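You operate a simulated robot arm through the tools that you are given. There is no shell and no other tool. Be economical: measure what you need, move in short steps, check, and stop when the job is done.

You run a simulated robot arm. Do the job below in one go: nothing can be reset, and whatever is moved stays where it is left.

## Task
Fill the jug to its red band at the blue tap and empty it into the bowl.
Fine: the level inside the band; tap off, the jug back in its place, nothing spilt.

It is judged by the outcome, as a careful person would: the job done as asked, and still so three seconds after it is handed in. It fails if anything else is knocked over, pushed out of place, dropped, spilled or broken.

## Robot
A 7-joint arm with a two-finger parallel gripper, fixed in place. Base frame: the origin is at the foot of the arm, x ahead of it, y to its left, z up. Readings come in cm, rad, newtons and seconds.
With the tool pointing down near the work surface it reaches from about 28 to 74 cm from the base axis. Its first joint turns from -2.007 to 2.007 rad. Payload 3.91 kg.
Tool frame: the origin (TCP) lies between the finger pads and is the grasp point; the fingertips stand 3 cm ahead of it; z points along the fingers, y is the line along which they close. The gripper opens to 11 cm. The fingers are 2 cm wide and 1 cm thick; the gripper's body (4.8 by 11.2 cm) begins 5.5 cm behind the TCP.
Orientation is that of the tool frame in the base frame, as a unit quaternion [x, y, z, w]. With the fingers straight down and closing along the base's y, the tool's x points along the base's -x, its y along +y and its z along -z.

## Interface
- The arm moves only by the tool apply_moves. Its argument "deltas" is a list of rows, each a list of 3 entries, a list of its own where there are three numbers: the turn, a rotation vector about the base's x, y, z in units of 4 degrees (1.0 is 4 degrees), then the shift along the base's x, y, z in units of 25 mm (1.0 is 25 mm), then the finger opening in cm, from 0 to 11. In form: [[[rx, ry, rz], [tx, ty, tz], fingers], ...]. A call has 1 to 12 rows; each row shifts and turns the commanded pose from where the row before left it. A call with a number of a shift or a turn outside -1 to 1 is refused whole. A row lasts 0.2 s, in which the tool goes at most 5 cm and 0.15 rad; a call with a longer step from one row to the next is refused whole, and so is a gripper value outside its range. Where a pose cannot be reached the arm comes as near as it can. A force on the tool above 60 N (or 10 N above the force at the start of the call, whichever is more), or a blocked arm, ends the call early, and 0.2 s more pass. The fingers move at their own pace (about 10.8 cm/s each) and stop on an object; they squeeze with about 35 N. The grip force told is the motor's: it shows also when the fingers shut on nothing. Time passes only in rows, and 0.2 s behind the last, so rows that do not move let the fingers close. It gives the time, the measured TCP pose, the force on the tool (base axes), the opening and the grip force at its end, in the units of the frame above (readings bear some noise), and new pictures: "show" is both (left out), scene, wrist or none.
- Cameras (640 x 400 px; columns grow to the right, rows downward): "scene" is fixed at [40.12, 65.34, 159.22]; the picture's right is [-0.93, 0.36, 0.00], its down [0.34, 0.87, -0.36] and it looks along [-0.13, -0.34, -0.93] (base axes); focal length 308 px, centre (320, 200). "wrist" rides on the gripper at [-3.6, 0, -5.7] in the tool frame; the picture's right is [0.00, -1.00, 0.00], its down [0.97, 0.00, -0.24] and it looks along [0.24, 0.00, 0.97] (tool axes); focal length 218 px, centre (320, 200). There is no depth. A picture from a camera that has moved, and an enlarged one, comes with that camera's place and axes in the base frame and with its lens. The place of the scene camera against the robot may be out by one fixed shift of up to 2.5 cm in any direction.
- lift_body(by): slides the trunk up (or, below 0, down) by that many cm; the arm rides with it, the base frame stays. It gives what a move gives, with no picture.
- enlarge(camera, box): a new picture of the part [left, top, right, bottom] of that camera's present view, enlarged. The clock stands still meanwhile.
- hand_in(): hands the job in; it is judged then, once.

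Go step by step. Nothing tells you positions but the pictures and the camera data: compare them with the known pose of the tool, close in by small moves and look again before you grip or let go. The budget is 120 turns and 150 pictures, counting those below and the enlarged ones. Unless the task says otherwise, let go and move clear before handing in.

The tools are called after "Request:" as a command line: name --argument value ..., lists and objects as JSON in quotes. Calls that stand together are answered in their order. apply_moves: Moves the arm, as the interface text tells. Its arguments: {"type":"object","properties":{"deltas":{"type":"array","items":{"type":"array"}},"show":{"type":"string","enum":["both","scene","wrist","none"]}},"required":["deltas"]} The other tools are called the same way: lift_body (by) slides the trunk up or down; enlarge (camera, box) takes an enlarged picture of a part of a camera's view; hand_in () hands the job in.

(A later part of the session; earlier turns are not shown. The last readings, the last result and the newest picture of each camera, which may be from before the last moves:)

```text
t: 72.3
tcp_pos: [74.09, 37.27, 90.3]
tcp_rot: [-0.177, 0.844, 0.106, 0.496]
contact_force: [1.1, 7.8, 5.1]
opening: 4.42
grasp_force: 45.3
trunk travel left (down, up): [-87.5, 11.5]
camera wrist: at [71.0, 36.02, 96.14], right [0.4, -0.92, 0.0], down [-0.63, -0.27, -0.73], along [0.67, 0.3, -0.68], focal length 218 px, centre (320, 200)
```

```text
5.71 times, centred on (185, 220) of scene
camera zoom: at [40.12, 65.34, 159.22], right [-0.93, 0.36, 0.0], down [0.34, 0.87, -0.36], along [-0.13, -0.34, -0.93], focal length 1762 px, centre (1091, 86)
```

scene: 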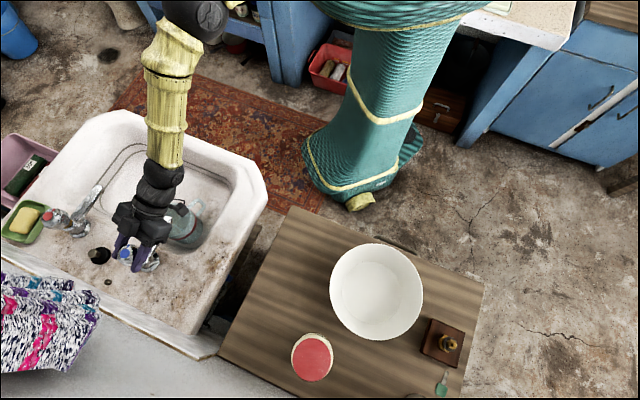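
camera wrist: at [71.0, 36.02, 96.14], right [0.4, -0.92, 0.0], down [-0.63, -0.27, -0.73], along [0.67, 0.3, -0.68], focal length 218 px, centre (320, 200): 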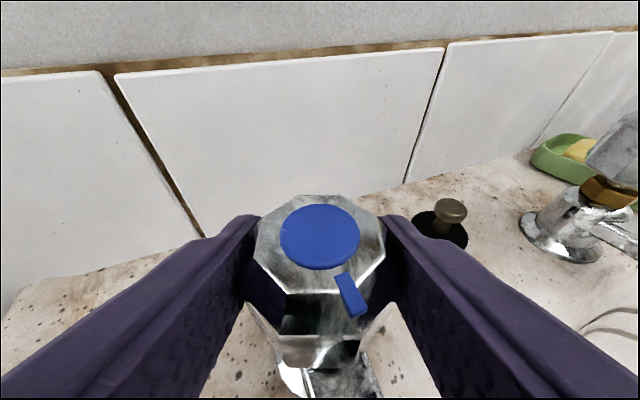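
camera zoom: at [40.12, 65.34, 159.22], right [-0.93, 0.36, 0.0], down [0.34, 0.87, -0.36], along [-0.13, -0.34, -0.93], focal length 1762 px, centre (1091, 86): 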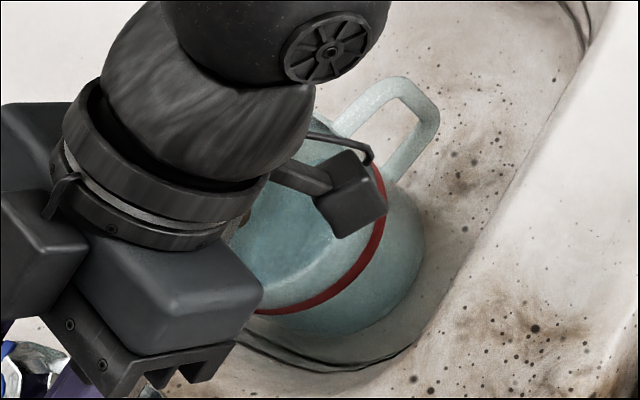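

I release the knob and back off to view jug and spout from the wrist camera.

Request:
apply_moves --deltas '[[[0, 0, 0], [0, 0, 0], 6.5], [[0, 0, 0], [0, 0, 0], 6.5], [[0, 0, 0], [-0.4, -0.18, 0.25], 6.5], [[0, 0, 0], [-0.76, -0.34, 0.48], 6.5], [[0, 0, 0], [-0.76, -0.34, 0.48], 6.5], [[0, 0, 0], [-0.76, -0.34, 0.48], 6.5], [[0, 0, 0], [-0.76, -0.34, 0.48], 6.5], [[0, 0, 0], [-0.76, -0.34, 0.48], 6.5]]' --show "wrist"

Request:
enlarge --camera "wrist" --box '[270, 240, 430, 400]'

Request:
enlarge --camera "scene" --box '[150, 185, 220, 255]'

```text
t: 74.1
tcp_pos: [63.48, 32.56, 96.9]
tcp_rot: [-0.177, 0.844, 0.105, 0.495]
contact_force: [0.3, 1.0, -0.4]
opening: 6.5
grasp_force: 0.1
trunk travel left (down, up): [-87.5, 11.5]
camera wrist: at [60.47, 31.17, 102.79], right [0.4, -0.92, 0.0], down [-0.63, -0.27, -0.73], along [0.67, 0.3, -0.68], focal length 218 px, centre (320, 200)
```

wrist: 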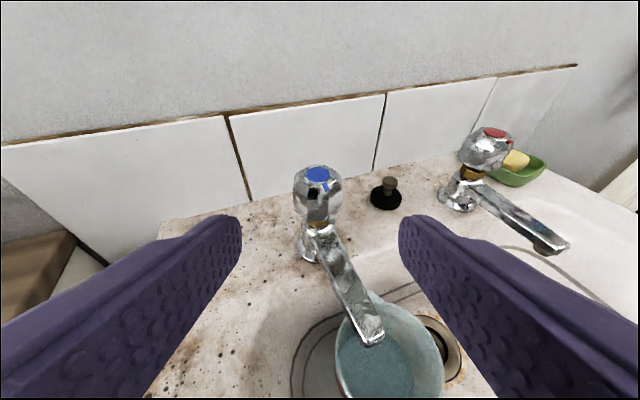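

```text
2.50 times, centred on (350, 320) of wrist
camera zoom: at [60.47, 31.17, 102.79], right [0.4, -0.92, 0.0], down [-0.63, -0.27, -0.73], along [0.67, 0.3, -0.68], focal length 546 px, centre (245, -100)
```

zoom: 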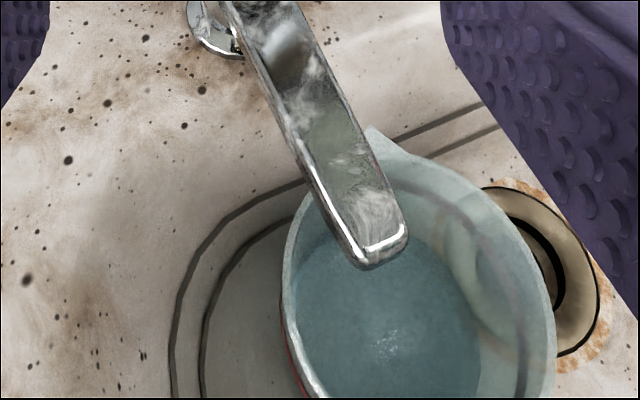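

```text
5.71 times, centred on (185, 220) of scene
camera zoom: at [40.12, 65.34, 159.22], right [-0.93, 0.36, 0.0], down [0.34, 0.87, -0.36], along [-0.13, -0.34, -0.93], focal length 1762 px, centre (1091, 86)
```

zoom: 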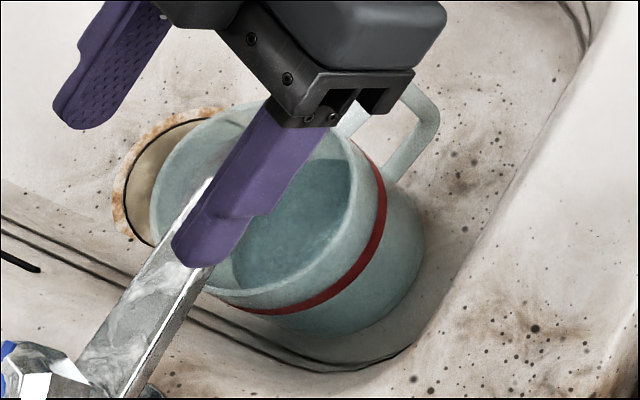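

The level is now ≈2.5 cm, well under the band (dark ring on the far wall), with the tap shut. I go back to the knob along the same path to continue, with a larger opening.

Request:
apply_moves --deltas '[[[0, 0, 0], [0.76, 0.34, -0.48], 6.5], [[0, 0, 0], [0.76, 0.34, -0.48], 6.5], [[0, 0, 0], [0.76, 0.34, -0.48], 6.5], [[0, 0, 0], [0.76, 0.34, -0.48], 6.5], [[0, 0, 0], [0.76, 0.34, -0.48], 6.5], [[0, 0, 0], [0.4, 0.18, -0.25], 6.5], [[0, 0, 0], [0, 0, 0], 6.5], [[0, 0, 0], [0, 0, 0], 5], [[0, 0, 0], [0, 0, 0], 3], [[0, 0, 0], [0, 0, 0], 3]]' --show "wrist"

```text
t: 76.3
tcp_pos: [73.96, 37.24, 90.13]
tcp_rot: [-0.177, 0.844, 0.105, 0.496]
contact_force: [-0.7, 3.6, 0.0]
opening: 4.4
grasp_force: 44.3
trunk travel left (down, up): [-87.5, 11.5]
camera wrist: at [71.01, 36.03, 96.09], right [0.4, -0.92, 0.0], down [-0.63, -0.27, -0.73], along [0.67, 0.3, -0.68], focal length 218 px, centre (320, 200)
```

wrist: 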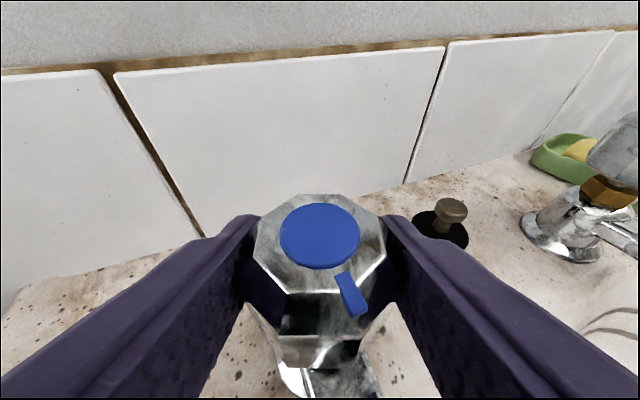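

Gripped again. I open by about 21° and look at the stream.

Request:
apply_moves --deltas '[[[0, 0, 1], [0, 0, 0], 3], [[0, 0, 1], [0, 0, 0], 3], [[0, 0, 1], [0, 0, 0], 3], [[0, 0, 1], [0, 0, 0], 3], [[0, 0, 1], [0, 0, 0], 3], [[0, 0, 0.2], [0, 0, 0], 3]]' --show "none"

Request:
enlarge --camera "scene" --box '[150, 185, 220, 255]'

```text
t: 77.7
tcp_pos: [74.04, 37.29, 90.18]
tcp_rot: [-0.326, 0.798, 0.193, 0.468]
contact_force: [7.9, 4.1, -0.2]
opening: 4.39
grasp_force: 45.5
trunk travel left (down, up): [-87.5, 11.5]
```

```text
5.71 times, centred on (185, 220) of scene
camera zoom: at [40.12, 65.34, 159.22], right [-0.93, 0.36, 0.0], down [0.34, 0.87, -0.36], along [-0.13, -0.34, -0.93], focal length 1762 px, centre (1091, 86)
```

zoom: 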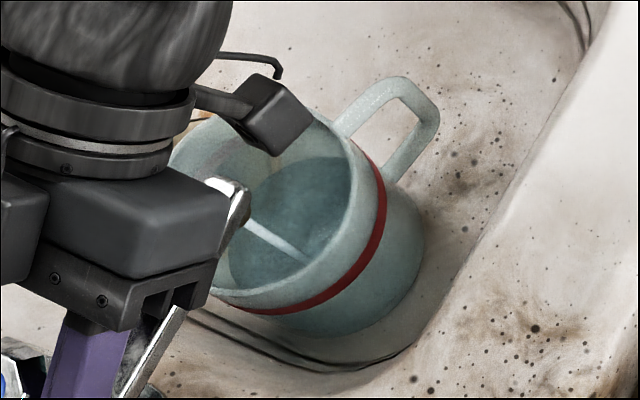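

Request:
apply_moves --deltas '[[[0, 0, 0], [0, 0, 0], 3], [[0, 0, 0], [0, 0, 0], 3], [[0, 0, 0], [0, 0, 0], 3], [[0, 0, 0], [0, 0, 0], 3], [[0, 0, 0], [0, 0, 0], 3], [[0, 0, 0], [0, 0, 0], 3], [[0, 0, 0], [0, 0, 0], 3], [[0, 0, 0], [0, 0, 0], 3]]' --show "none"

Request:
enlarge --camera "scene" --box '[150, 185, 220, 255]'

```text
t: 79.5
tcp_pos: [74.04, 37.16, 90.11]
tcp_rot: [-0.326, 0.799, 0.193, 0.468]
contact_force: [12.0, 2.9, 2.8]
opening: 4.38
grasp_force: 44.9
trunk travel left (down, up): [-87.5, 11.5]
```

```text
5.71 times, centred on (185, 220) of scene
camera zoom: at [40.12, 65.34, 159.22], right [-0.93, 0.36, 0.0], down [0.34, 0.87, -0.36], along [-0.13, -0.34, -0.93], focal length 1762 px, centre (1091, 86)
```

zoom: 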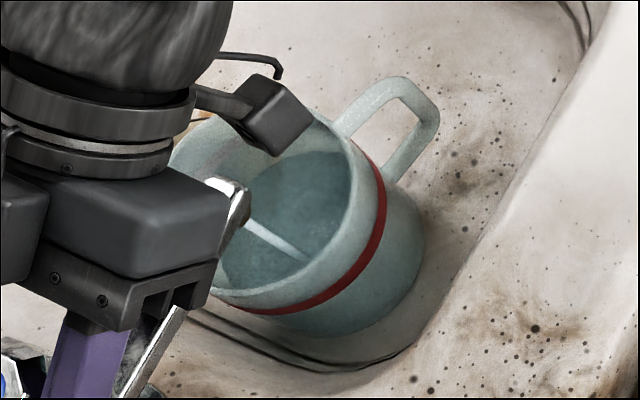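

Request:
enlarge --camera "scene" --box '[172, 195, 202, 235]'

```text
10.00 times, centred on (187, 215) of scene
camera zoom: at [40.12, 65.34, 159.22], right [-0.93, 0.36, 0.0], down [0.34, 0.87, -0.36], along [-0.13, -0.34, -0.93], focal length 3084 px, centre (1650, 50)
```

zoom: 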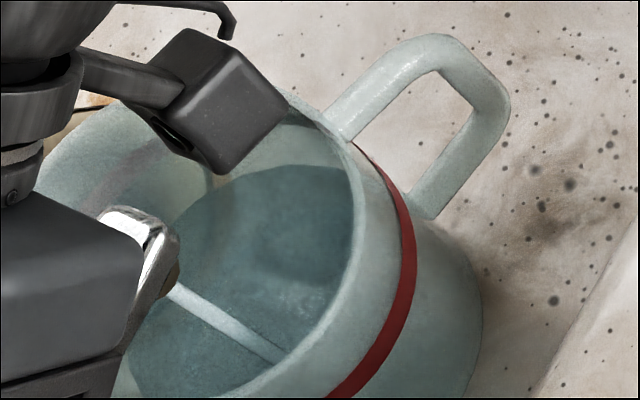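

The waterline is clear now, and the band shows as a dark stripe on the far wall; about 3.5–4 cm to go. I let it run.

Request:
apply_moves --deltas '[[[0, 0, 0], [0, 0, 0], 3], [[0, 0, 0], [0, 0, 0], 3], [[0, 0, 0], [0, 0, 0], 3], [[0, 0, 0], [0, 0, 0], 3], [[0, 0, 0], [0, 0, 0], 3], [[0, 0, 0], [0, 0, 0], 3], [[0, 0, 0], [0, 0, 0], 3], [[0, 0, 0], [0, 0, 0], 3], [[0, 0, 0], [0, 0, 0], 3], [[0, 0, 0], [0, 0, 0], 3]]' --show "none"

Request:
enlarge --camera "scene" --box '[172, 195, 202, 235]'

```text
t: 81.7
tcp_pos: [73.94, 37.11, 90.18]
tcp_rot: [-0.326, 0.799, 0.193, 0.468]
contact_force: [14.1, 3.8, 3.2]
opening: 4.38
grasp_force: 45.5
trunk travel left (down, up): [-87.5, 11.5]
```

```text
10.00 times, centred on (187, 215) of scene
camera zoom: at [40.12, 65.34, 159.22], right [-0.93, 0.36, 0.0], down [0.34, 0.87, -0.36], along [-0.13, -0.34, -0.93], focal length 3084 px, centre (1650, 50)
```

zoom: 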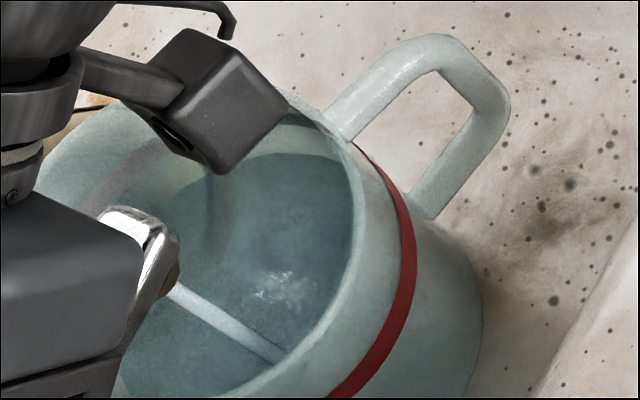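

Rising about 1 cm per 2.2 s.

Request:
apply_moves --deltas '[[[0, 0, 0], [0, 0, 0], 3], [[0, 0, 0], [0, 0, 0], 3], [[0, 0, 0], [0, 0, 0], 3], [[0, 0, 0], [0, 0, 0], 3], [[0, 0, 0], [0, 0, 0], 3], [[0, 0, 0], [0, 0, 0], 3], [[0, 0, 0], [0, 0, 0], 3], [[0, 0, 0], [0, 0, 0], 3], [[0, 0, 0], [0, 0, 0], 3], [[0, 0, 0], [0, 0, 0], 3]]' --show "none"

Request:
enlarge --camera "scene" --box '[172, 195, 202, 235]'

```text
t: 83.9
tcp_pos: [74.08, 37.26, 90.17]
tcp_rot: [-0.326, 0.799, 0.193, 0.467]
contact_force: [14.8, 5.0, 6.1]
opening: 4.37
grasp_force: 45.2
trunk travel left (down, up): [-87.5, 11.5]
```

```text
10.00 times, centred on (187, 215) of scene
camera zoom: at [40.12, 65.34, 159.22], right [-0.93, 0.36, 0.0], down [0.34, 0.87, -0.36], along [-0.13, -0.34, -0.93], focal length 3084 px, centre (1650, 50)
```

zoom: 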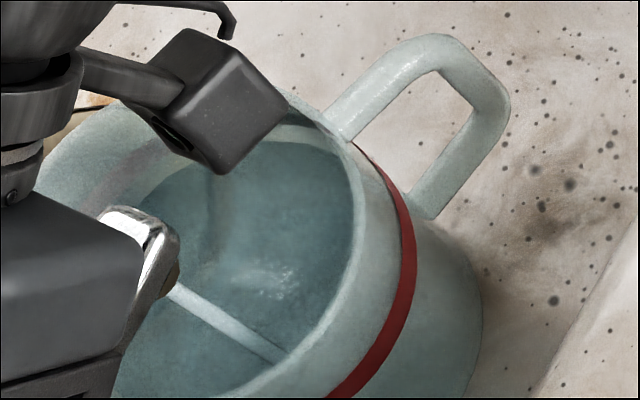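

About 1.8 cm to go; a further 1.8 s.

Request:
apply_moves --deltas '[[[0, 0, 0], [0, 0, 0], 3], [[0, 0, 0], [0, 0, 0], 3], [[0, 0, 0], [0, 0, 0], 3], [[0, 0, 0], [0, 0, 0], 3], [[0, 0, 0], [0, 0, 0], 3], [[0, 0, 0], [0, 0, 0], 3], [[0, 0, 0], [0, 0, 0], 3]]' --show "none"

Request:
enlarge --camera "scene" --box '[172, 195, 202, 235]'

```text
t: 85.5
tcp_pos: [73.98, 37.29, 90.25]
tcp_rot: [-0.325, 0.799, 0.192, 0.469]
contact_force: [15.1, 5.0, 6.4]
opening: 4.37
grasp_force: 44.9
trunk travel left (down, up): [-87.5, 11.5]
```

```text
10.00 times, centred on (187, 215) of scene
camera zoom: at [40.12, 65.34, 159.22], right [-0.93, 0.36, 0.0], down [0.34, 0.87, -0.36], along [-0.13, -0.34, -0.93], focal length 3084 px, centre (1650, 50)
```

zoom: 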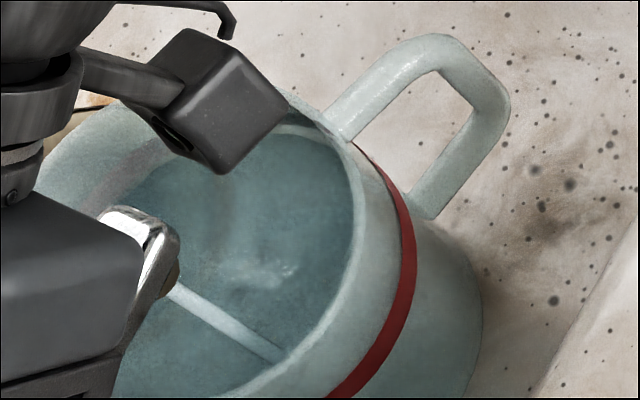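

Request:
enlarge --camera "scene" --box '[172, 200, 192, 220]'

```text
16.00 times, centred on (182, 210) of scene
camera zoom: at [40.12, 65.34, 159.22], right [-0.93, 0.36, 0.0], down [0.34, 0.87, -0.36], along [-0.13, -0.34, -0.93], focal length 4934 px, centre (2528, 40)
```

zoom: 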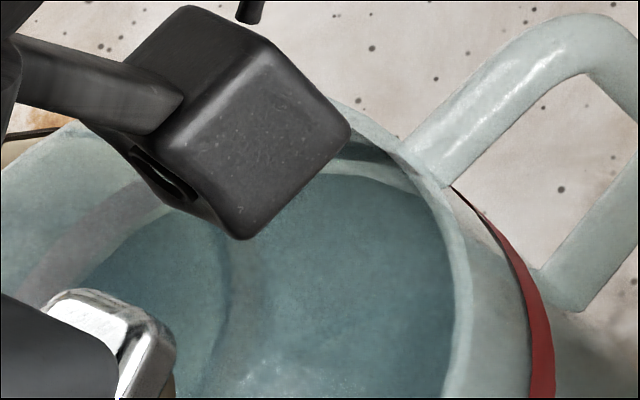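

The waterline is at the lower edge of the stripe, with some wall parallax. I close the tap now and inspect from a lower angle.

Request:
apply_moves --deltas '[[[0, 0, -1], [0, 0, 0], 3], [[0, 0, -1], [0, 0, 0], 3], [[0, 0, -1], [0, 0, 0], 3], [[0, 0, -1], [0, 0, 0], 3], [[0, 0, -1], [0, 0, 0], 3], [[0, 0, -0.3], [0, 0, 0], 3], [[0, 0, 0], [0, 0, 0], 3], [[0, 0, 0], [0, 0, 0], 6.5], [[0, 0, 0], [0, 0, 0], 6.5], [[0, 0, 0], [-0.76, -0.34, 0.48], 6.5], [[0, 0, 0], [-0.76, -0.34, 0.48], 6.5], [[0, 0, 0], [-0.76, -0.34, 0.48], 6.5]]' --show "none"

Request:
apply_moves --deltas '[[[0, 0, 0], [-0.76, -0.34, 0.48], 6.5], [[0, 0, 0], [-0.76, -0.34, 0.48], 6.5], [[0, 0, 0], [-0.76, -0.34, 0.3], 6.5], [[0, 0, 0], [-0.76, -0.34, 0], 6.5], [[0, 0, 0], [-0.9, -0.4, 0], 6.5], [[0, 0, 0], [-0.9, -0.5, 0], 6.5], [[0, 0, 0], [-0.9, -0.5, 0], 6.5], [[0, 0, 0], [-0.9, -0.5, -0.3], 6.5], [[0, 0, 0], [-0.7, -0.5, -0.5], 6.5], [[0, 0, 0], [0, 0, -0.5], 6.5]]'

Request:
enlarge --camera "scene" --box '[160, 190, 215, 245]'

```text
t: 88.1
tcp_pos: [68.21, 34.8, 93.93]
tcp_rot: [-0.174, 0.845, 0.104, 0.495]
contact_force: [-0.6, 0.3, 0.3]
opening: 6.53
grasp_force: 0.0
trunk travel left (down, up): [-87.5, 11.5]
```

```text
t: 90.3
tcp_pos: [49.94, 25.38, 93.58]
tcp_rot: [-0.173, 0.845, 0.104, 0.496]
contact_force: [0.6, 0.3, -0.3]
opening: 6.48
grasp_force: 0.1
trunk travel left (down, up): [-87.5, 11.5]
camera wrist: at [47.05, 23.99, 99.48], right [0.4, -0.92, 0.0], down [-0.63, -0.27, -0.73], along [0.67, 0.29, -0.68], focal length 218 px, centre (320, 200)
```

scene: 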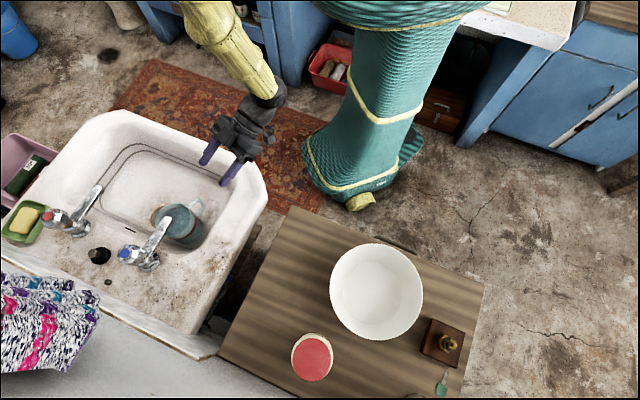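
wrist: 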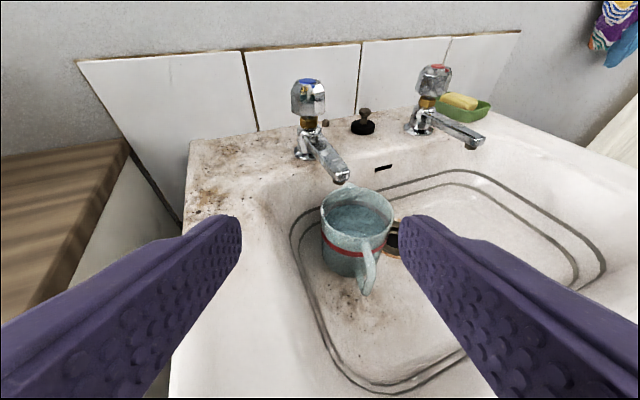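

```text
7.27 times, centred on (188, 218) of scene
camera zoom: at [40.12, 65.34, 159.22], right [-0.93, 0.36, 0.0], down [0.34, 0.87, -0.36], along [-0.13, -0.34, -0.93], focal length 2243 px, centre (1284, 73)
```

zoom: 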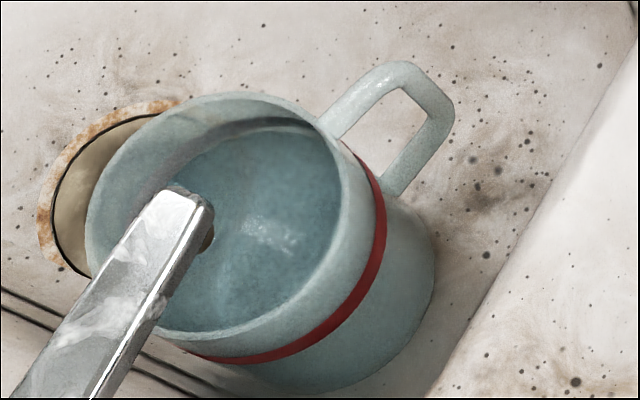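

Request:
enlarge --camera "wrist" --box '[310, 170, 410, 300]'

```text
3.08 times, centred on (360, 235) of wrist
camera zoom: at [47.05, 23.99, 99.48], right [0.4, -0.92, 0.0], down [-0.63, -0.27, -0.73], along [0.67, 0.29, -0.68], focal length 672 px, centre (197, 92)
```

zoom: 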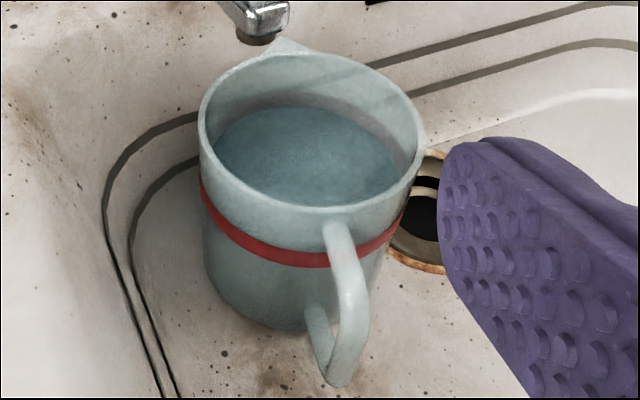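

The tap is off and the level sits in the band by my geometry (≈3.0 cm below the rim; band 2.65–3.65). Next I turn the tool vertical to take the handle from above, clear of the sink's rim.

Request:
apply_moves --deltas '[[[-0.41, 0.91, 0], [0.2, -0.1, 0.3], 5], [[-0.41, 0.91, 0], [0.2, -0.1, 0.3], 3], [[-0.41, 0.91, 0], [0.2, -0.1, 0], 3], [[-0.41, 0.91, 0], [0.2, -0.1, 0], 3], [[-0.41, 0.91, 0], [0.2, -0.1, 0], 3], [[-0.41, 0.91, 0], [0.2, -0.1, 0], 3], [[-0.41, 0.91, 0], [0.3, -0.1, 0], 3], [[-0.41, 0.91, 0], [0.3, -0.1, 0], 3], [[-0.41, 0.91, 0], [0.3, -0.1, 0], 3], [[-0.41, 0.91, 0], [0.3, -0.1, 0], 3], [[-0.41, 0.91, 0.5], [0.3, -0.1, 0], 3], [[-0.41, 0.91, 0.5], [0.3, -0.1, 0], 3]]' --show "none"

Request:
apply_moves --deltas '[[[-0.45, 0.9, 0.5], [0, 0, 0], 3], [[-0.45, 0.9, 0], [0, 0, 0], 3], [[-0.3, 0.6, 0], [0, 0, 0], 3], [[0, 0, 0], [0, 0, 0], 3]]'

```text
t: 92.9
tcp_pos: [57.33, 22.31, 95.26]
tcp_rot: [-0.236, 0.965, 0.022, 0.111]
contact_force: [0.0, -0.1, 0.0]
opening: 3.02
grasp_force: 0.1
trunk travel left (down, up): [-87.5, 11.5]
```

```text
t: 93.9
tcp_pos: [57.39, 22.3, 95.11]
tcp_rot: [-0.254, 0.967, 0.006, 0.019]
contact_force: [-0.6, 0.7, -0.3]
opening: 3.01
grasp_force: 0.0
trunk travel left (down, up): [-87.5, 11.5]
camera wrist: at [60.38, 23.96, 101.01], right [0.49, -0.87, 0.0], down [-0.85, -0.48, 0.2], along [-0.18, -0.1, -0.98], focal length 218 px, centre (320, 200)
```

scene: 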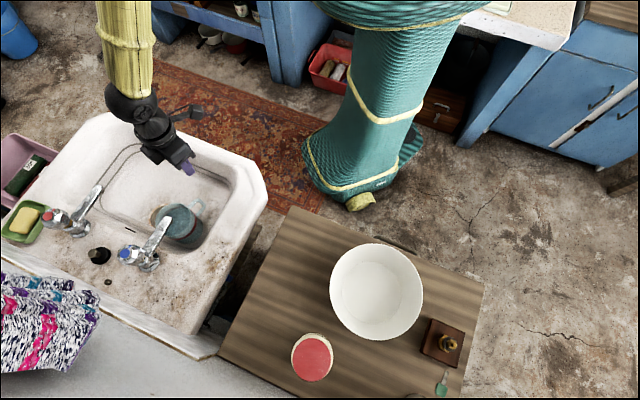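
wrist: 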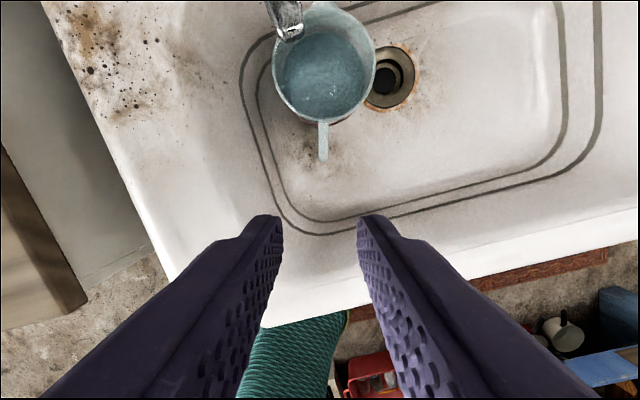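

The handle is aligned with the tool. To keep the forearm clear of the sink's front edge I raise the trunk by 8 cm first.

Request:
lift_body --by 8

```text
t: 95.0
tcp_pos: [57.5, 22.42, 103.27]
tcp_rot: [-0.254, 0.967, 0.006, 0.019]
contact_force: [-0.4, -0.5, 0.2]
opening: 3.01
grasp_force: 0.1
trunk travel left (down, up): [-95.5, 3.5]
```

Request:
apply_moves --deltas '[[[0.49, -0.87, 0], [0.06, 0.01, -0.9], 3], [[0.49, -0.87, 0], [0.06, 0.01, -0.9], 3], [[0.49, -0.87, 0], [0.06, 0.01, -0.9], 3], [[0, 0, 0], [0.06, 0.01, -0.9], 3], [[0, 0, 0], [0.06, 0.01, -0.9], 3], [[0, 0, 0], [0.06, 0.01, -0.9], 3], [[0, 0, 0], [0.06, 0.01, -0.9], 3], [[0, 0, 0], [0.06, 0.01, -0.7], 3], [[0, 0, 0], [0, 0, -0.4], 3], [[0, 0, 0], [0, 0, 0], 3]]'

```text
t: 97.2
tcp_pos: [58.7, 22.49, 84.78]
tcp_rot: [-0.253, 0.96, 0.033, 0.119]
contact_force: [-0.1, 0.1, -0.1]
opening: 3.0
grasp_force: 0.0
trunk travel left (down, up): [-95.5, 3.5]
camera wrist: at [60.55, 23.55, 91.12], right [0.49, -0.87, 0.0], down [-0.87, -0.49, -0.01], along [0.0, 0.0, -1.0], focal length 218 px, centre (320, 200)
```

scene: 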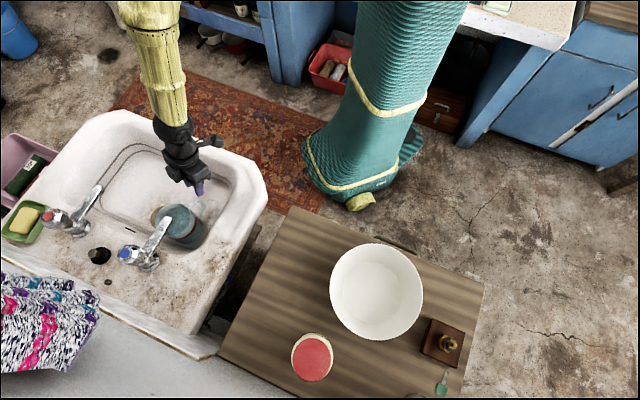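
wrist: 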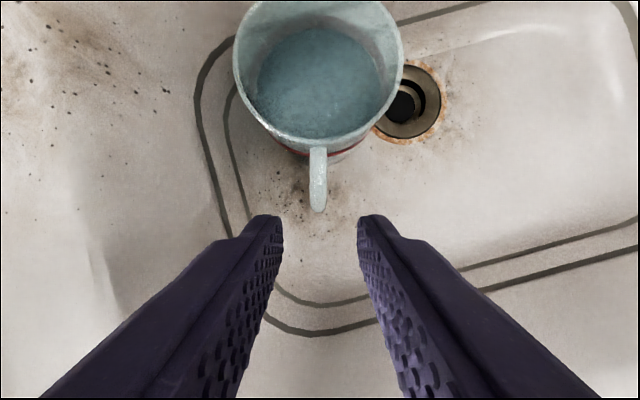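

The handle is centred, its outer strap at about (60.3, 23.5), rim z≈78.8. I descend around it.

Request:
apply_moves --deltas '[[[0, 0, 0], [0.14, 0.08, -0.7], 3], [[0, 0, 0], [0.14, 0.08, -0.7], 3], [[0, 0, 0], [0.14, 0.08, -0.7], 3], [[0, 0, 0], [0.14, 0.08, -0.7], 3], [[0, 0, 0], [0.12, 0.07, -0.6], 3], [[0, 0, 0], [0, 0, -0.4], 3], [[0, 0, 0], [0, 0, 0], 3]]'

Request:
enlarge --camera "scene" --box '[150, 140, 240, 250]'

```text
t: 98.8
tcp_pos: [60.43, 23.52, 75.36]
tcp_rot: [-0.252, 0.96, 0.032, 0.12]
contact_force: [-0.3, 0.5, 1.0]
opening: 2.97
grasp_force: 0.1
trunk travel left (down, up): [-95.5, 3.5]
camera wrist: at [62.19, 24.46, 81.68], right [0.49, -0.87, 0.0], down [-0.87, -0.49, -0.01], along [0.0, 0.0, -1.0], focal length 218 px, centre (320, 200)
```

scene: 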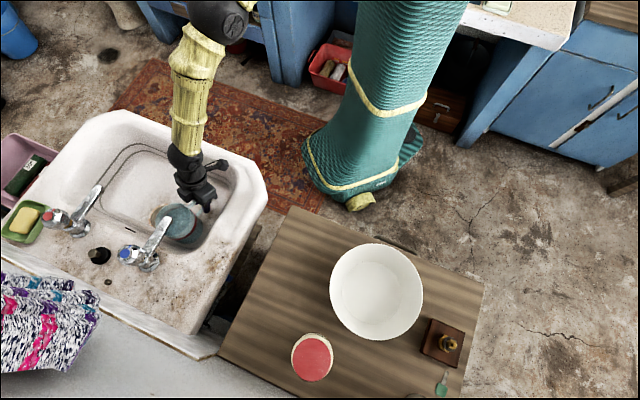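
wrist: 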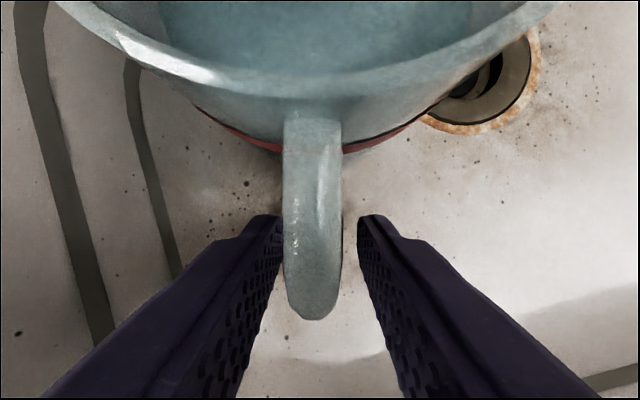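

```text
3.64 times, centred on (195, 195) of scene
camera zoom: at [40.12, 65.34, 159.22], right [-0.93, 0.36, 0.0], down [0.34, 0.87, -0.36], along [-0.13, -0.34, -0.93], focal length 1121 px, centre (774, 218)
```

zoom: 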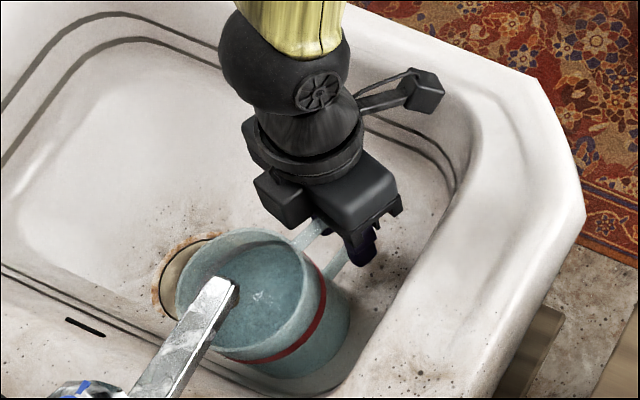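

The handle lies between the fingers. I centre by 2 mm and close.

Request:
apply_moves --deltas '[[[0, 0, 0], [-0.03, 0.06, -0.1], 2.5], [[0, 0, 0], [0, 0, 0], 2], [[0, 0, 0], [0, 0, 0], 1.3], [[0, 0, 0], [0, 0, 0], 0], [[0, 0, 0], [0, 0, 0], 0], [[0, 0, 0], [0, 0, 0], 0]]' --show "wrist"

```text
t: 100.2
tcp_pos: [60.37, 23.55, 74.9]
tcp_rot: [-0.252, 0.96, 0.032, 0.119]
contact_force: [-0.2, -0.4, 0.5]
opening: 1.06
grasp_force: 35.4
trunk travel left (down, up): [-95.5, 3.5]
camera wrist: at [62.13, 24.6, 81.41], right [0.49, -0.87, 0.0], down [-0.87, -0.49, -0.01], along [0.0, 0.0, -1.0], focal length 218 px, centre (320, 200)
```

wrist: 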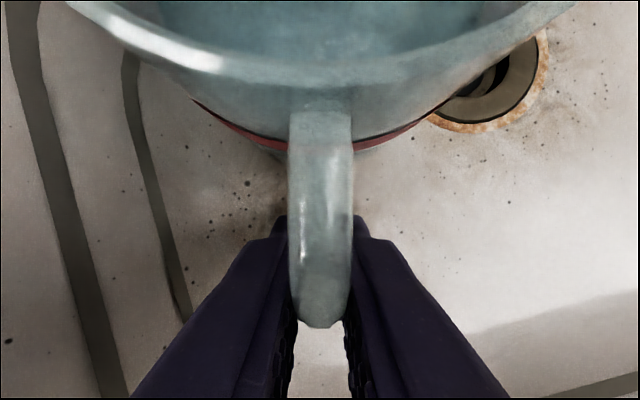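

Gripped. I lift 1.2 cm slowly and check for droop.

Request:
apply_moves --deltas '[[[0, 0, 0], [0, 0, 0.1], 0], [[0, 0, 0], [0, 0, 0.1], 0], [[0, 0, 0], [0, 0, 0.15], 0], [[0, 0, 0], [0, 0, 0.15], 0], [[0, 0, 0], [0, 0, 0], 0], [[0, 0, 0], [0, 0, 0], 0]]' --show "wrist"

Request:
enlarge --camera "scene" --box '[150, 160, 240, 250]'

```text
t: 101.7
tcp_pos: [60.35, 23.6, 76.21]
tcp_rot: [-0.251, 0.96, 0.032, 0.12]
contact_force: [-0.1, 0.0, -4.8]
opening: 1.09
grasp_force: 35.0
trunk travel left (down, up): [-95.5, 3.5]
camera wrist: at [62.15, 24.64, 82.54], right [0.49, -0.87, 0.0], down [-0.87, -0.49, 0.0], along [0.0, 0.0, -1.0], focal length 218 px, centre (320, 200)
```

wrist: 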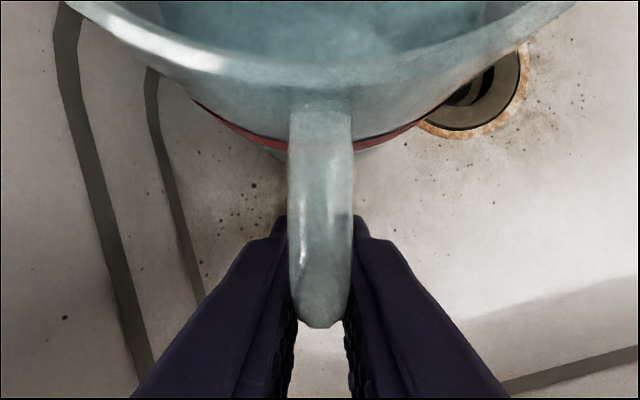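

```text
4.44 times, centred on (195, 205) of scene
camera zoom: at [40.12, 65.34, 159.22], right [-0.93, 0.36, 0.0], down [0.34, 0.87, -0.36], along [-0.13, -0.34, -0.93], focal length 1370 px, centre (876, 178)
```

zoom: 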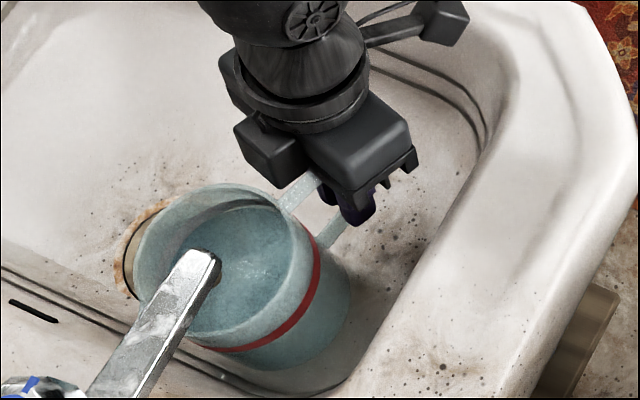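

It holds firmly (≈4.8 N, so about 0.33 kg of water). I draw it slowly back from beneath the spout, rising slightly.

Request:
apply_moves --deltas '[[[0, 0, 0], [-0.15, -0.08, 0.05], 0], [[0, 0, 0], [-0.25, -0.14, 0.05], 0], [[0, 0, 0], [-0.3, -0.17, 0.05], 0], [[0, 0, 0], [-0.3, -0.17, 0.1], 0], [[0, 0, 0], [-0.3, -0.17, 0.1], 0], [[0, 0, 0], [-0.3, -0.17, 0.15], 0], [[0, 0, 0], [-0.3, -0.17, 0.2], 0], [[0, 0, 0], [-0.3, -0.17, 0.2], 0], [[0, 0, 0], [-0.3, -0.17, 0.3], 0], [[0, 0, 0], [-0.2, -0.12, 0.3], 0], [[0, 0, 0], [-0.1, -0.06, 0.2], 0], [[0, 0, 0], [0, 0, 0], 0]]'

```text
t: 104.2
tcp_pos: [53.42, 19.72, 80.5]
tcp_rot: [-0.251, 0.96, 0.032, 0.119]
contact_force: [-0.4, 0.3, -6.0]
opening: 1.11
grasp_force: 35.7
trunk travel left (down, up): [-95.5, 3.5]
camera wrist: at [55.28, 20.64, 86.81], right [0.49, -0.87, 0.0], down [-0.87, -0.49, 0.0], along [0.0, 0.0, -1.0], focal length 218 px, centre (320, 200)
```

scene: 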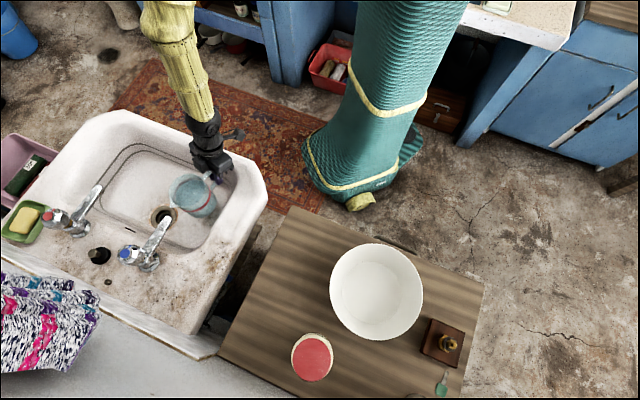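
wrist: 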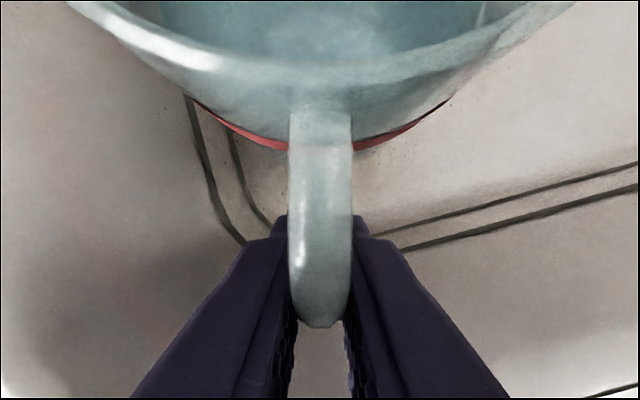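

Clear of the spout. I raise the jug above the taps and table.

Request:
apply_moves --deltas '[[[0, 0, 0], [-0.1, -0.06, 0.3], 0], [[0, 0, 0], [-0.1, -0.06, 0.5], 0], [[0, 0, 0], [-0.1, -0.06, 0.6], 0], [[0, 0, 0], [-0.1, 0, 0.7], 0], [[0, 0, 0], [0, 0, 0.8], 0], [[0, 0, 0], [0, 0, 0.8], 0], [[0, 0, 0], [0, 0, 0.8], 0], [[0, 0, 0], [0, 0, 0.8], 0], [[0, 0, 0], [0, 0, 0.8], 0], [[0, 0, 0], [0, 0, 0.6], 0], [[0, 0, 0], [0, 0, 0.4], 0], [[0, 0, 0], [0, 0, 0.2], 0]]' --show "none"

Request:
enlarge --camera "scene" --box '[130, 120, 250, 240]'

```text
t: 106.8
tcp_pos: [52.3, 19.18, 98.67]
tcp_rot: [-0.251, 0.96, 0.032, 0.12]
contact_force: [-0.7, -0.1, -4.9]
opening: 1.08
grasp_force: 34.8
trunk travel left (down, up): [-95.5, 3.5]
```

```text
3.33 times, centred on (190, 180) of scene
camera zoom: at [40.12, 65.34, 159.22], right [-0.93, 0.36, 0.0], down [0.34, 0.87, -0.36], along [-0.13, -0.34, -0.93], focal length 1028 px, centre (753, 267)
```

zoom: 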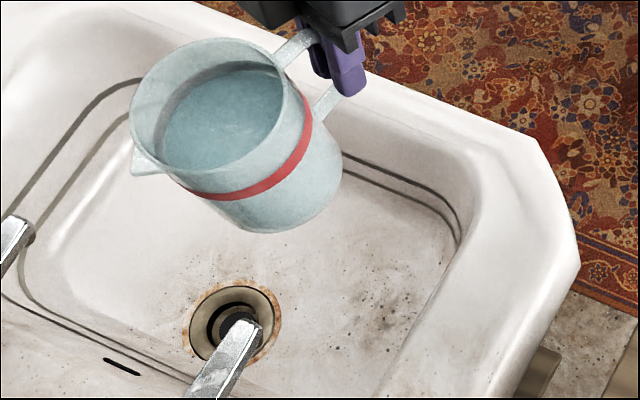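

The jug hangs level. I carry it smoothly to above its place on the table, turning it back to its original heading.

Request:
apply_moves --deltas '[[[0, 0, 0.1], [-0.1, 0.14, 0], 0], [[0, 0, 0.2], [-0.25, 0.35, 0], 0], [[0, 0, 0.25], [-0.35, 0.5, 0], 0], [[0, 0, 0.25], [-0.4, 0.55, 0], 0], [[0, 0, 0.25], [-0.4, 0.55, 0], 0], [[0, 0, 0.25], [-0.4, 0.55, 0], 0], [[0, 0, 0.25], [-0.4, 0.55, 0], 0], [[0, 0, 0.25], [-0.4, 0.55, 0], 0], [[0, 0, 0.25], [-0.4, 0.55, 0], 0], [[0, 0, 0.25], [-0.4, 0.55, 0], 0], [[0, 0, 0.25], [-0.4, 0.55, 0], 0], [[0, 0, 0.25], [-0.4, 0.55, 0], 0]]' --show "none"

Request:
apply_moves --deltas '[[[0, 0, 0.25], [-0.4, 0.55, 0], 0], [[0, 0, 0.25], [-0.4, 0.55, 0], 0], [[0, 0, 0.25], [-0.4, 0.55, 0], 0], [[0, 0, 0.25], [-0.4, 0.55, 0], 0], [[0, 0, 0.25], [-0.4, 0.55, 0], 0], [[0, 0, 0.25], [-0.4, 0.55, 0], 0], [[0, 0, 0.25], [-0.4, 0.55, 0], 0], [[0, 0, 0.25], [-0.3, 0.45, 0], 0], [[0, 0, 0.2], [-0.2, 0.3, 0], 0], [[0, 0, 0.1], [-0.1, 0.15, 0], 0], [[0, 0, 0], [0, 0, 0], 0]]'

```text
t: 109.5
tcp_pos: [41.45, 34.14, 98.72]
tcp_rot: [-0.345, 0.931, 0.044, 0.115]
contact_force: [-0.6, 0.6, -5.1]
opening: 1.09
grasp_force: 35.2
trunk travel left (down, up): [-95.5, 3.5]
```

```text
t: 111.8
tcp_pos: [33.0, 46.2, 98.58]
tcp_rot: [-0.419, 0.9, 0.053, 0.111]
contact_force: [0.1, 0.0, -4.0]
opening: 1.11
grasp_force: 35.6
trunk travel left (down, up): [-95.5, 3.5]
camera wrist: at [34.33, 47.7, 105.04], right [0.77, -0.64, 0.0], down [-0.64, -0.77, 0.0], along [0.0, 0.0, -1.0], focal length 218 px, centre (320, 200)
```

scene: 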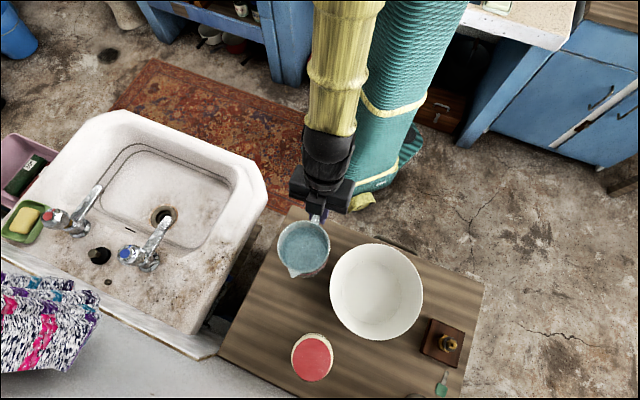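
wrist: 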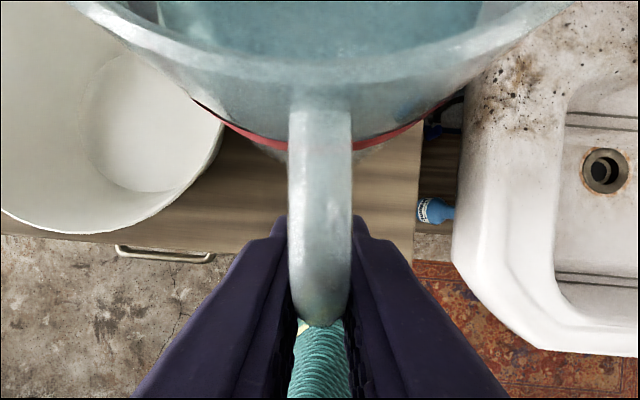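

In position above its place. I correct yaw slightly and lower, then feel for the table.

Request:
apply_moves --deltas '[[[0, 0, -0.2], [0, 0, -0.2], 0], [[0, 0, -0.2], [0, 0, -0.4], 0], [[0, 0, 0], [0, 0, -0.5], 0], [[0, 0, 0], [0, 0, -0.5], 0], [[0, 0, 0], [0, 0, -0.5], 0], [[0, 0, 0], [0, 0, -0.4], 0], [[0, 0, 0], [0, 0, -0.2], 0], [[0, 0, 0], [0, 0, -0.1], 0], [[0, 0, 0], [0, 0, 0], 0]]' --show "none"

Request:
apply_moves --deltas '[[[0, 0, 0], [0, 0, -0.1], 0], [[0, 0, 0], [0, 0, -0.08], 0], [[0, 0, 0], [0, 0, 0], 0]]' --show "scene"

Request:
enlarge --camera "scene" --box '[270, 210, 350, 290]'

```text
t: 113.8
tcp_pos: [33.06, 46.0, 91.61]
tcp_rot: [-0.405, 0.906, 0.052, 0.112]
contact_force: [0.1, -0.5, -4.3]
opening: 1.12
grasp_force: 34.9
trunk travel left (down, up): [-95.5, 3.5]
```

```text
t: 114.7
tcp_pos: [32.94, 46.17, 91.29]
tcp_rot: [-0.406, 0.905, 0.051, 0.113]
contact_force: [0.6, 0.0, -5.4]
opening: 1.11
grasp_force: 35.2
trunk travel left (down, up): [-95.5, 3.5]
```

scene: 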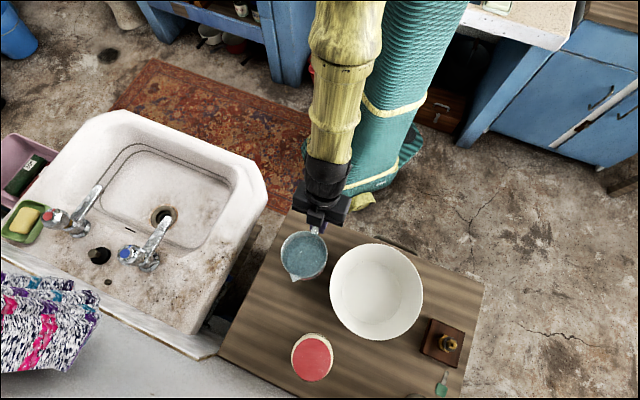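

```text
5.00 times, centred on (310, 250) of scene
camera zoom: at [40.12, 65.34, 159.22], right [-0.93, 0.36, 0.0], down [0.34, 0.87, -0.36], along [-0.13, -0.34, -0.93], focal length 1542 px, centre (370, -50)
```

zoom: 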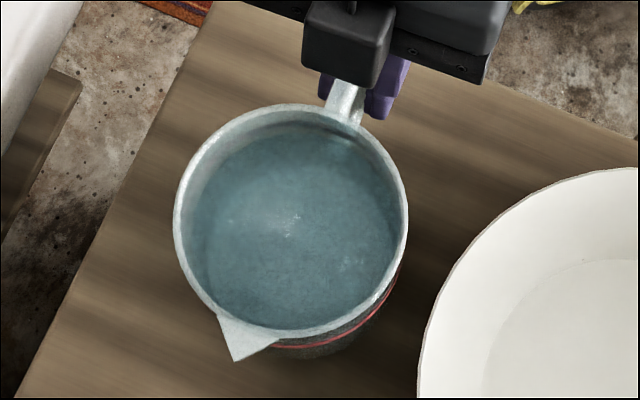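

Compared to the original picture, the jug must shift about 0.5 cm in −x. I correct that and lower until it rests.

Request:
apply_moves --deltas '[[[0, 0, 0], [-0.22, -0.045, 0], 0], [[0, 0, 0], [0, 0, -0.1], 0], [[0, 0, 0], [0, 0, -0.08], 0], [[0, 0, 0], [0, 0, 0], 0]]' --show "none"

Request:
apply_moves --deltas '[[[0, 0, 0], [0, 0, -0.08], 0], [[0, 0, 0], [0, 0, 0], 0]]' --show "none"

Request:
apply_moves --deltas '[[[0, 0, 0], [0, 0, -0.08], 0], [[0, 0, 0], [0, 0, 0], 0]]' --show "none"

```text
t: 115.7
tcp_pos: [32.44, 45.96, 90.68]
tcp_rot: [-0.406, 0.906, 0.052, 0.111]
contact_force: [-0.2, 0.1, -4.6]
opening: 1.11
grasp_force: 35.2
trunk travel left (down, up): [-95.5, 3.5]
```

```text
t: 116.2
tcp_pos: [32.47, 45.92, 90.57]
tcp_rot: [-0.405, 0.906, 0.051, 0.112]
contact_force: [-0.6, 0.0, -5.2]
opening: 1.1
grasp_force: 35.1
trunk travel left (down, up): [-95.5, 3.5]
```

```text
t: 116.8
tcp_pos: [32.49, 45.9, 90.32]
tcp_rot: [-0.405, 0.906, 0.052, 0.113]
contact_force: [1.1, 0.3, -4.0]
opening: 1.1
grasp_force: 35.2
trunk travel left (down, up): [-95.5, 3.5]
```

Request:
apply_moves --deltas '[[[0, 0, 0], [0, 0, -0.1], 0], [[0, 0, 0], [0, 0, 0], 0]]' --show "none"

Request:
apply_moves --deltas '[[[0, 0, 0], [0, 0, -0.08], 0], [[0, 0, 0], [0, 0, 0], 0]]' --show "none"

Request:
apply_moves --deltas '[[[0, 0, 0], [0, 0, -0.08], 0], [[0, 0, 0], [0, 0, 0], 0]]' --show "none"

```text
t: 117.5
tcp_pos: [32.4, 46.03, 90.07]
tcp_rot: [-0.406, 0.905, 0.05, 0.113]
contact_force: [-0.2, 0.1, -4.0]
opening: 1.09
grasp_force: 34.8
trunk travel left (down, up): [-95.5, 3.5]
```

```text
t: 118.0
tcp_pos: [32.48, 45.96, 90.01]
tcp_rot: [-0.406, 0.905, 0.051, 0.113]
contact_force: [-1.3, -0.7, 7.0]
opening: 1.08
grasp_force: 35.5
trunk travel left (down, up): [-95.5, 3.5]
```

```text
t: 118.7
tcp_pos: [32.45, 45.8, 89.9]
tcp_rot: [-0.405, 0.906, 0.053, 0.113]
contact_force: [-3.3, -3.4, 25.6]
opening: 1.12
grasp_force: 35.2
trunk travel left (down, up): [-95.5, 3.5]
```

The jug rests on the table. I open, retreat upward, and start flattening the tool for a low-angle look at the level.

Request:
apply_moves --deltas '[[[0, 0, 0], [0, 0, 0.08], 0], [[0, 0, 0], [0, 0, 0], 2], [[0, 0, 0], [0, 0, 0], 3.5], [[0, 0, 0], [-0.06, -0.07, 0.4], 3.5], [[0, 0, 0], [-0.15, -0.16, 0.7], 3.5], [[0, 0, 0], [-0.2, -0.2, 0.8], 3.5], [[0.75, -0.66, 0], [-0.3, -0.34, 0.4], 3.5], [[0.75, -0.66, 0], [-0.3, -0.34, 0.4], 3.5], [[0.75, -0.66, 0], [-0.3, -0.34, 0.2], 3.5], [[0.75, -0.66, 0], [-0.3, -0.34, 0], 3.5], [[0.75, -0.66, 0], [-0.3, -0.34, 0], 3.5], [[0.75, -0.66, 0], [-0.3, -0.34, 0], 3.5]]'

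Request:
enlarge --camera "scene" --box '[270, 210, 350, 290]'

```text
t: 121.2
tcp_pos: [26.52, 39.92, 97.16]
tcp_rot: [-0.388, 0.862, 0.135, 0.299]
contact_force: [0.0, 0.9, 0.0]
opening: 3.5
grasp_force: 0.1
trunk travel left (down, up): [-95.5, 3.5]
camera wrist: at [26.18, 39.26, 103.91], right [0.75, -0.66, 0.0], down [-0.6, -0.68, -0.41], along [0.27, 0.31, -0.91], focal length 218 px, centre (320, 200)
```

scene: 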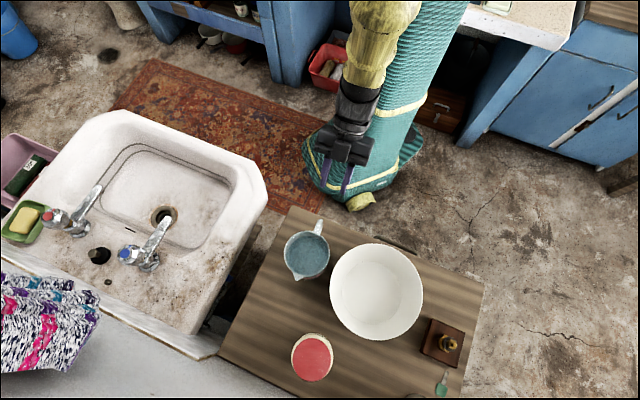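
wrist: 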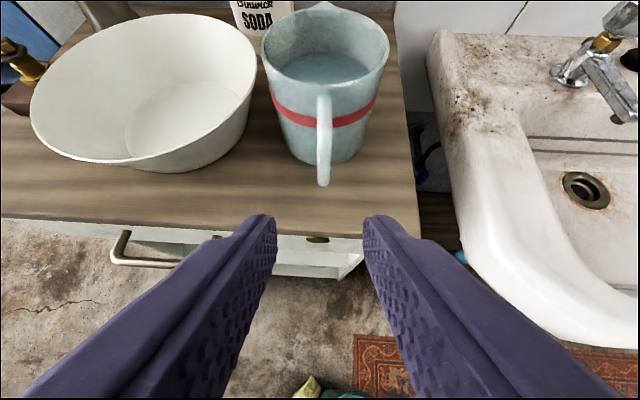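

```text
5.00 times, centred on (310, 250) of scene
camera zoom: at [40.12, 65.34, 159.22], right [-0.93, 0.36, 0.0], down [0.34, 0.87, -0.36], along [-0.13, -0.34, -0.93], focal length 1542 px, centre (370, -50)
```

zoom: 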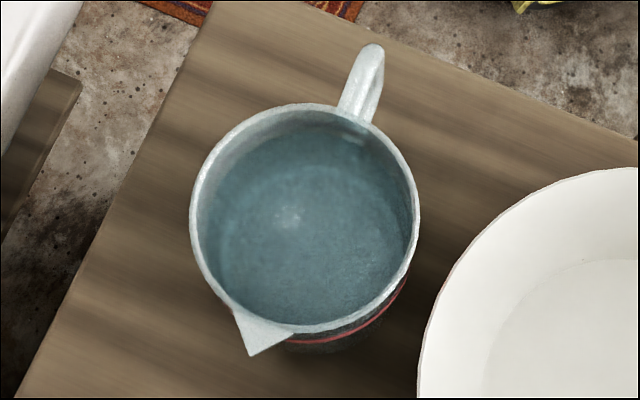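

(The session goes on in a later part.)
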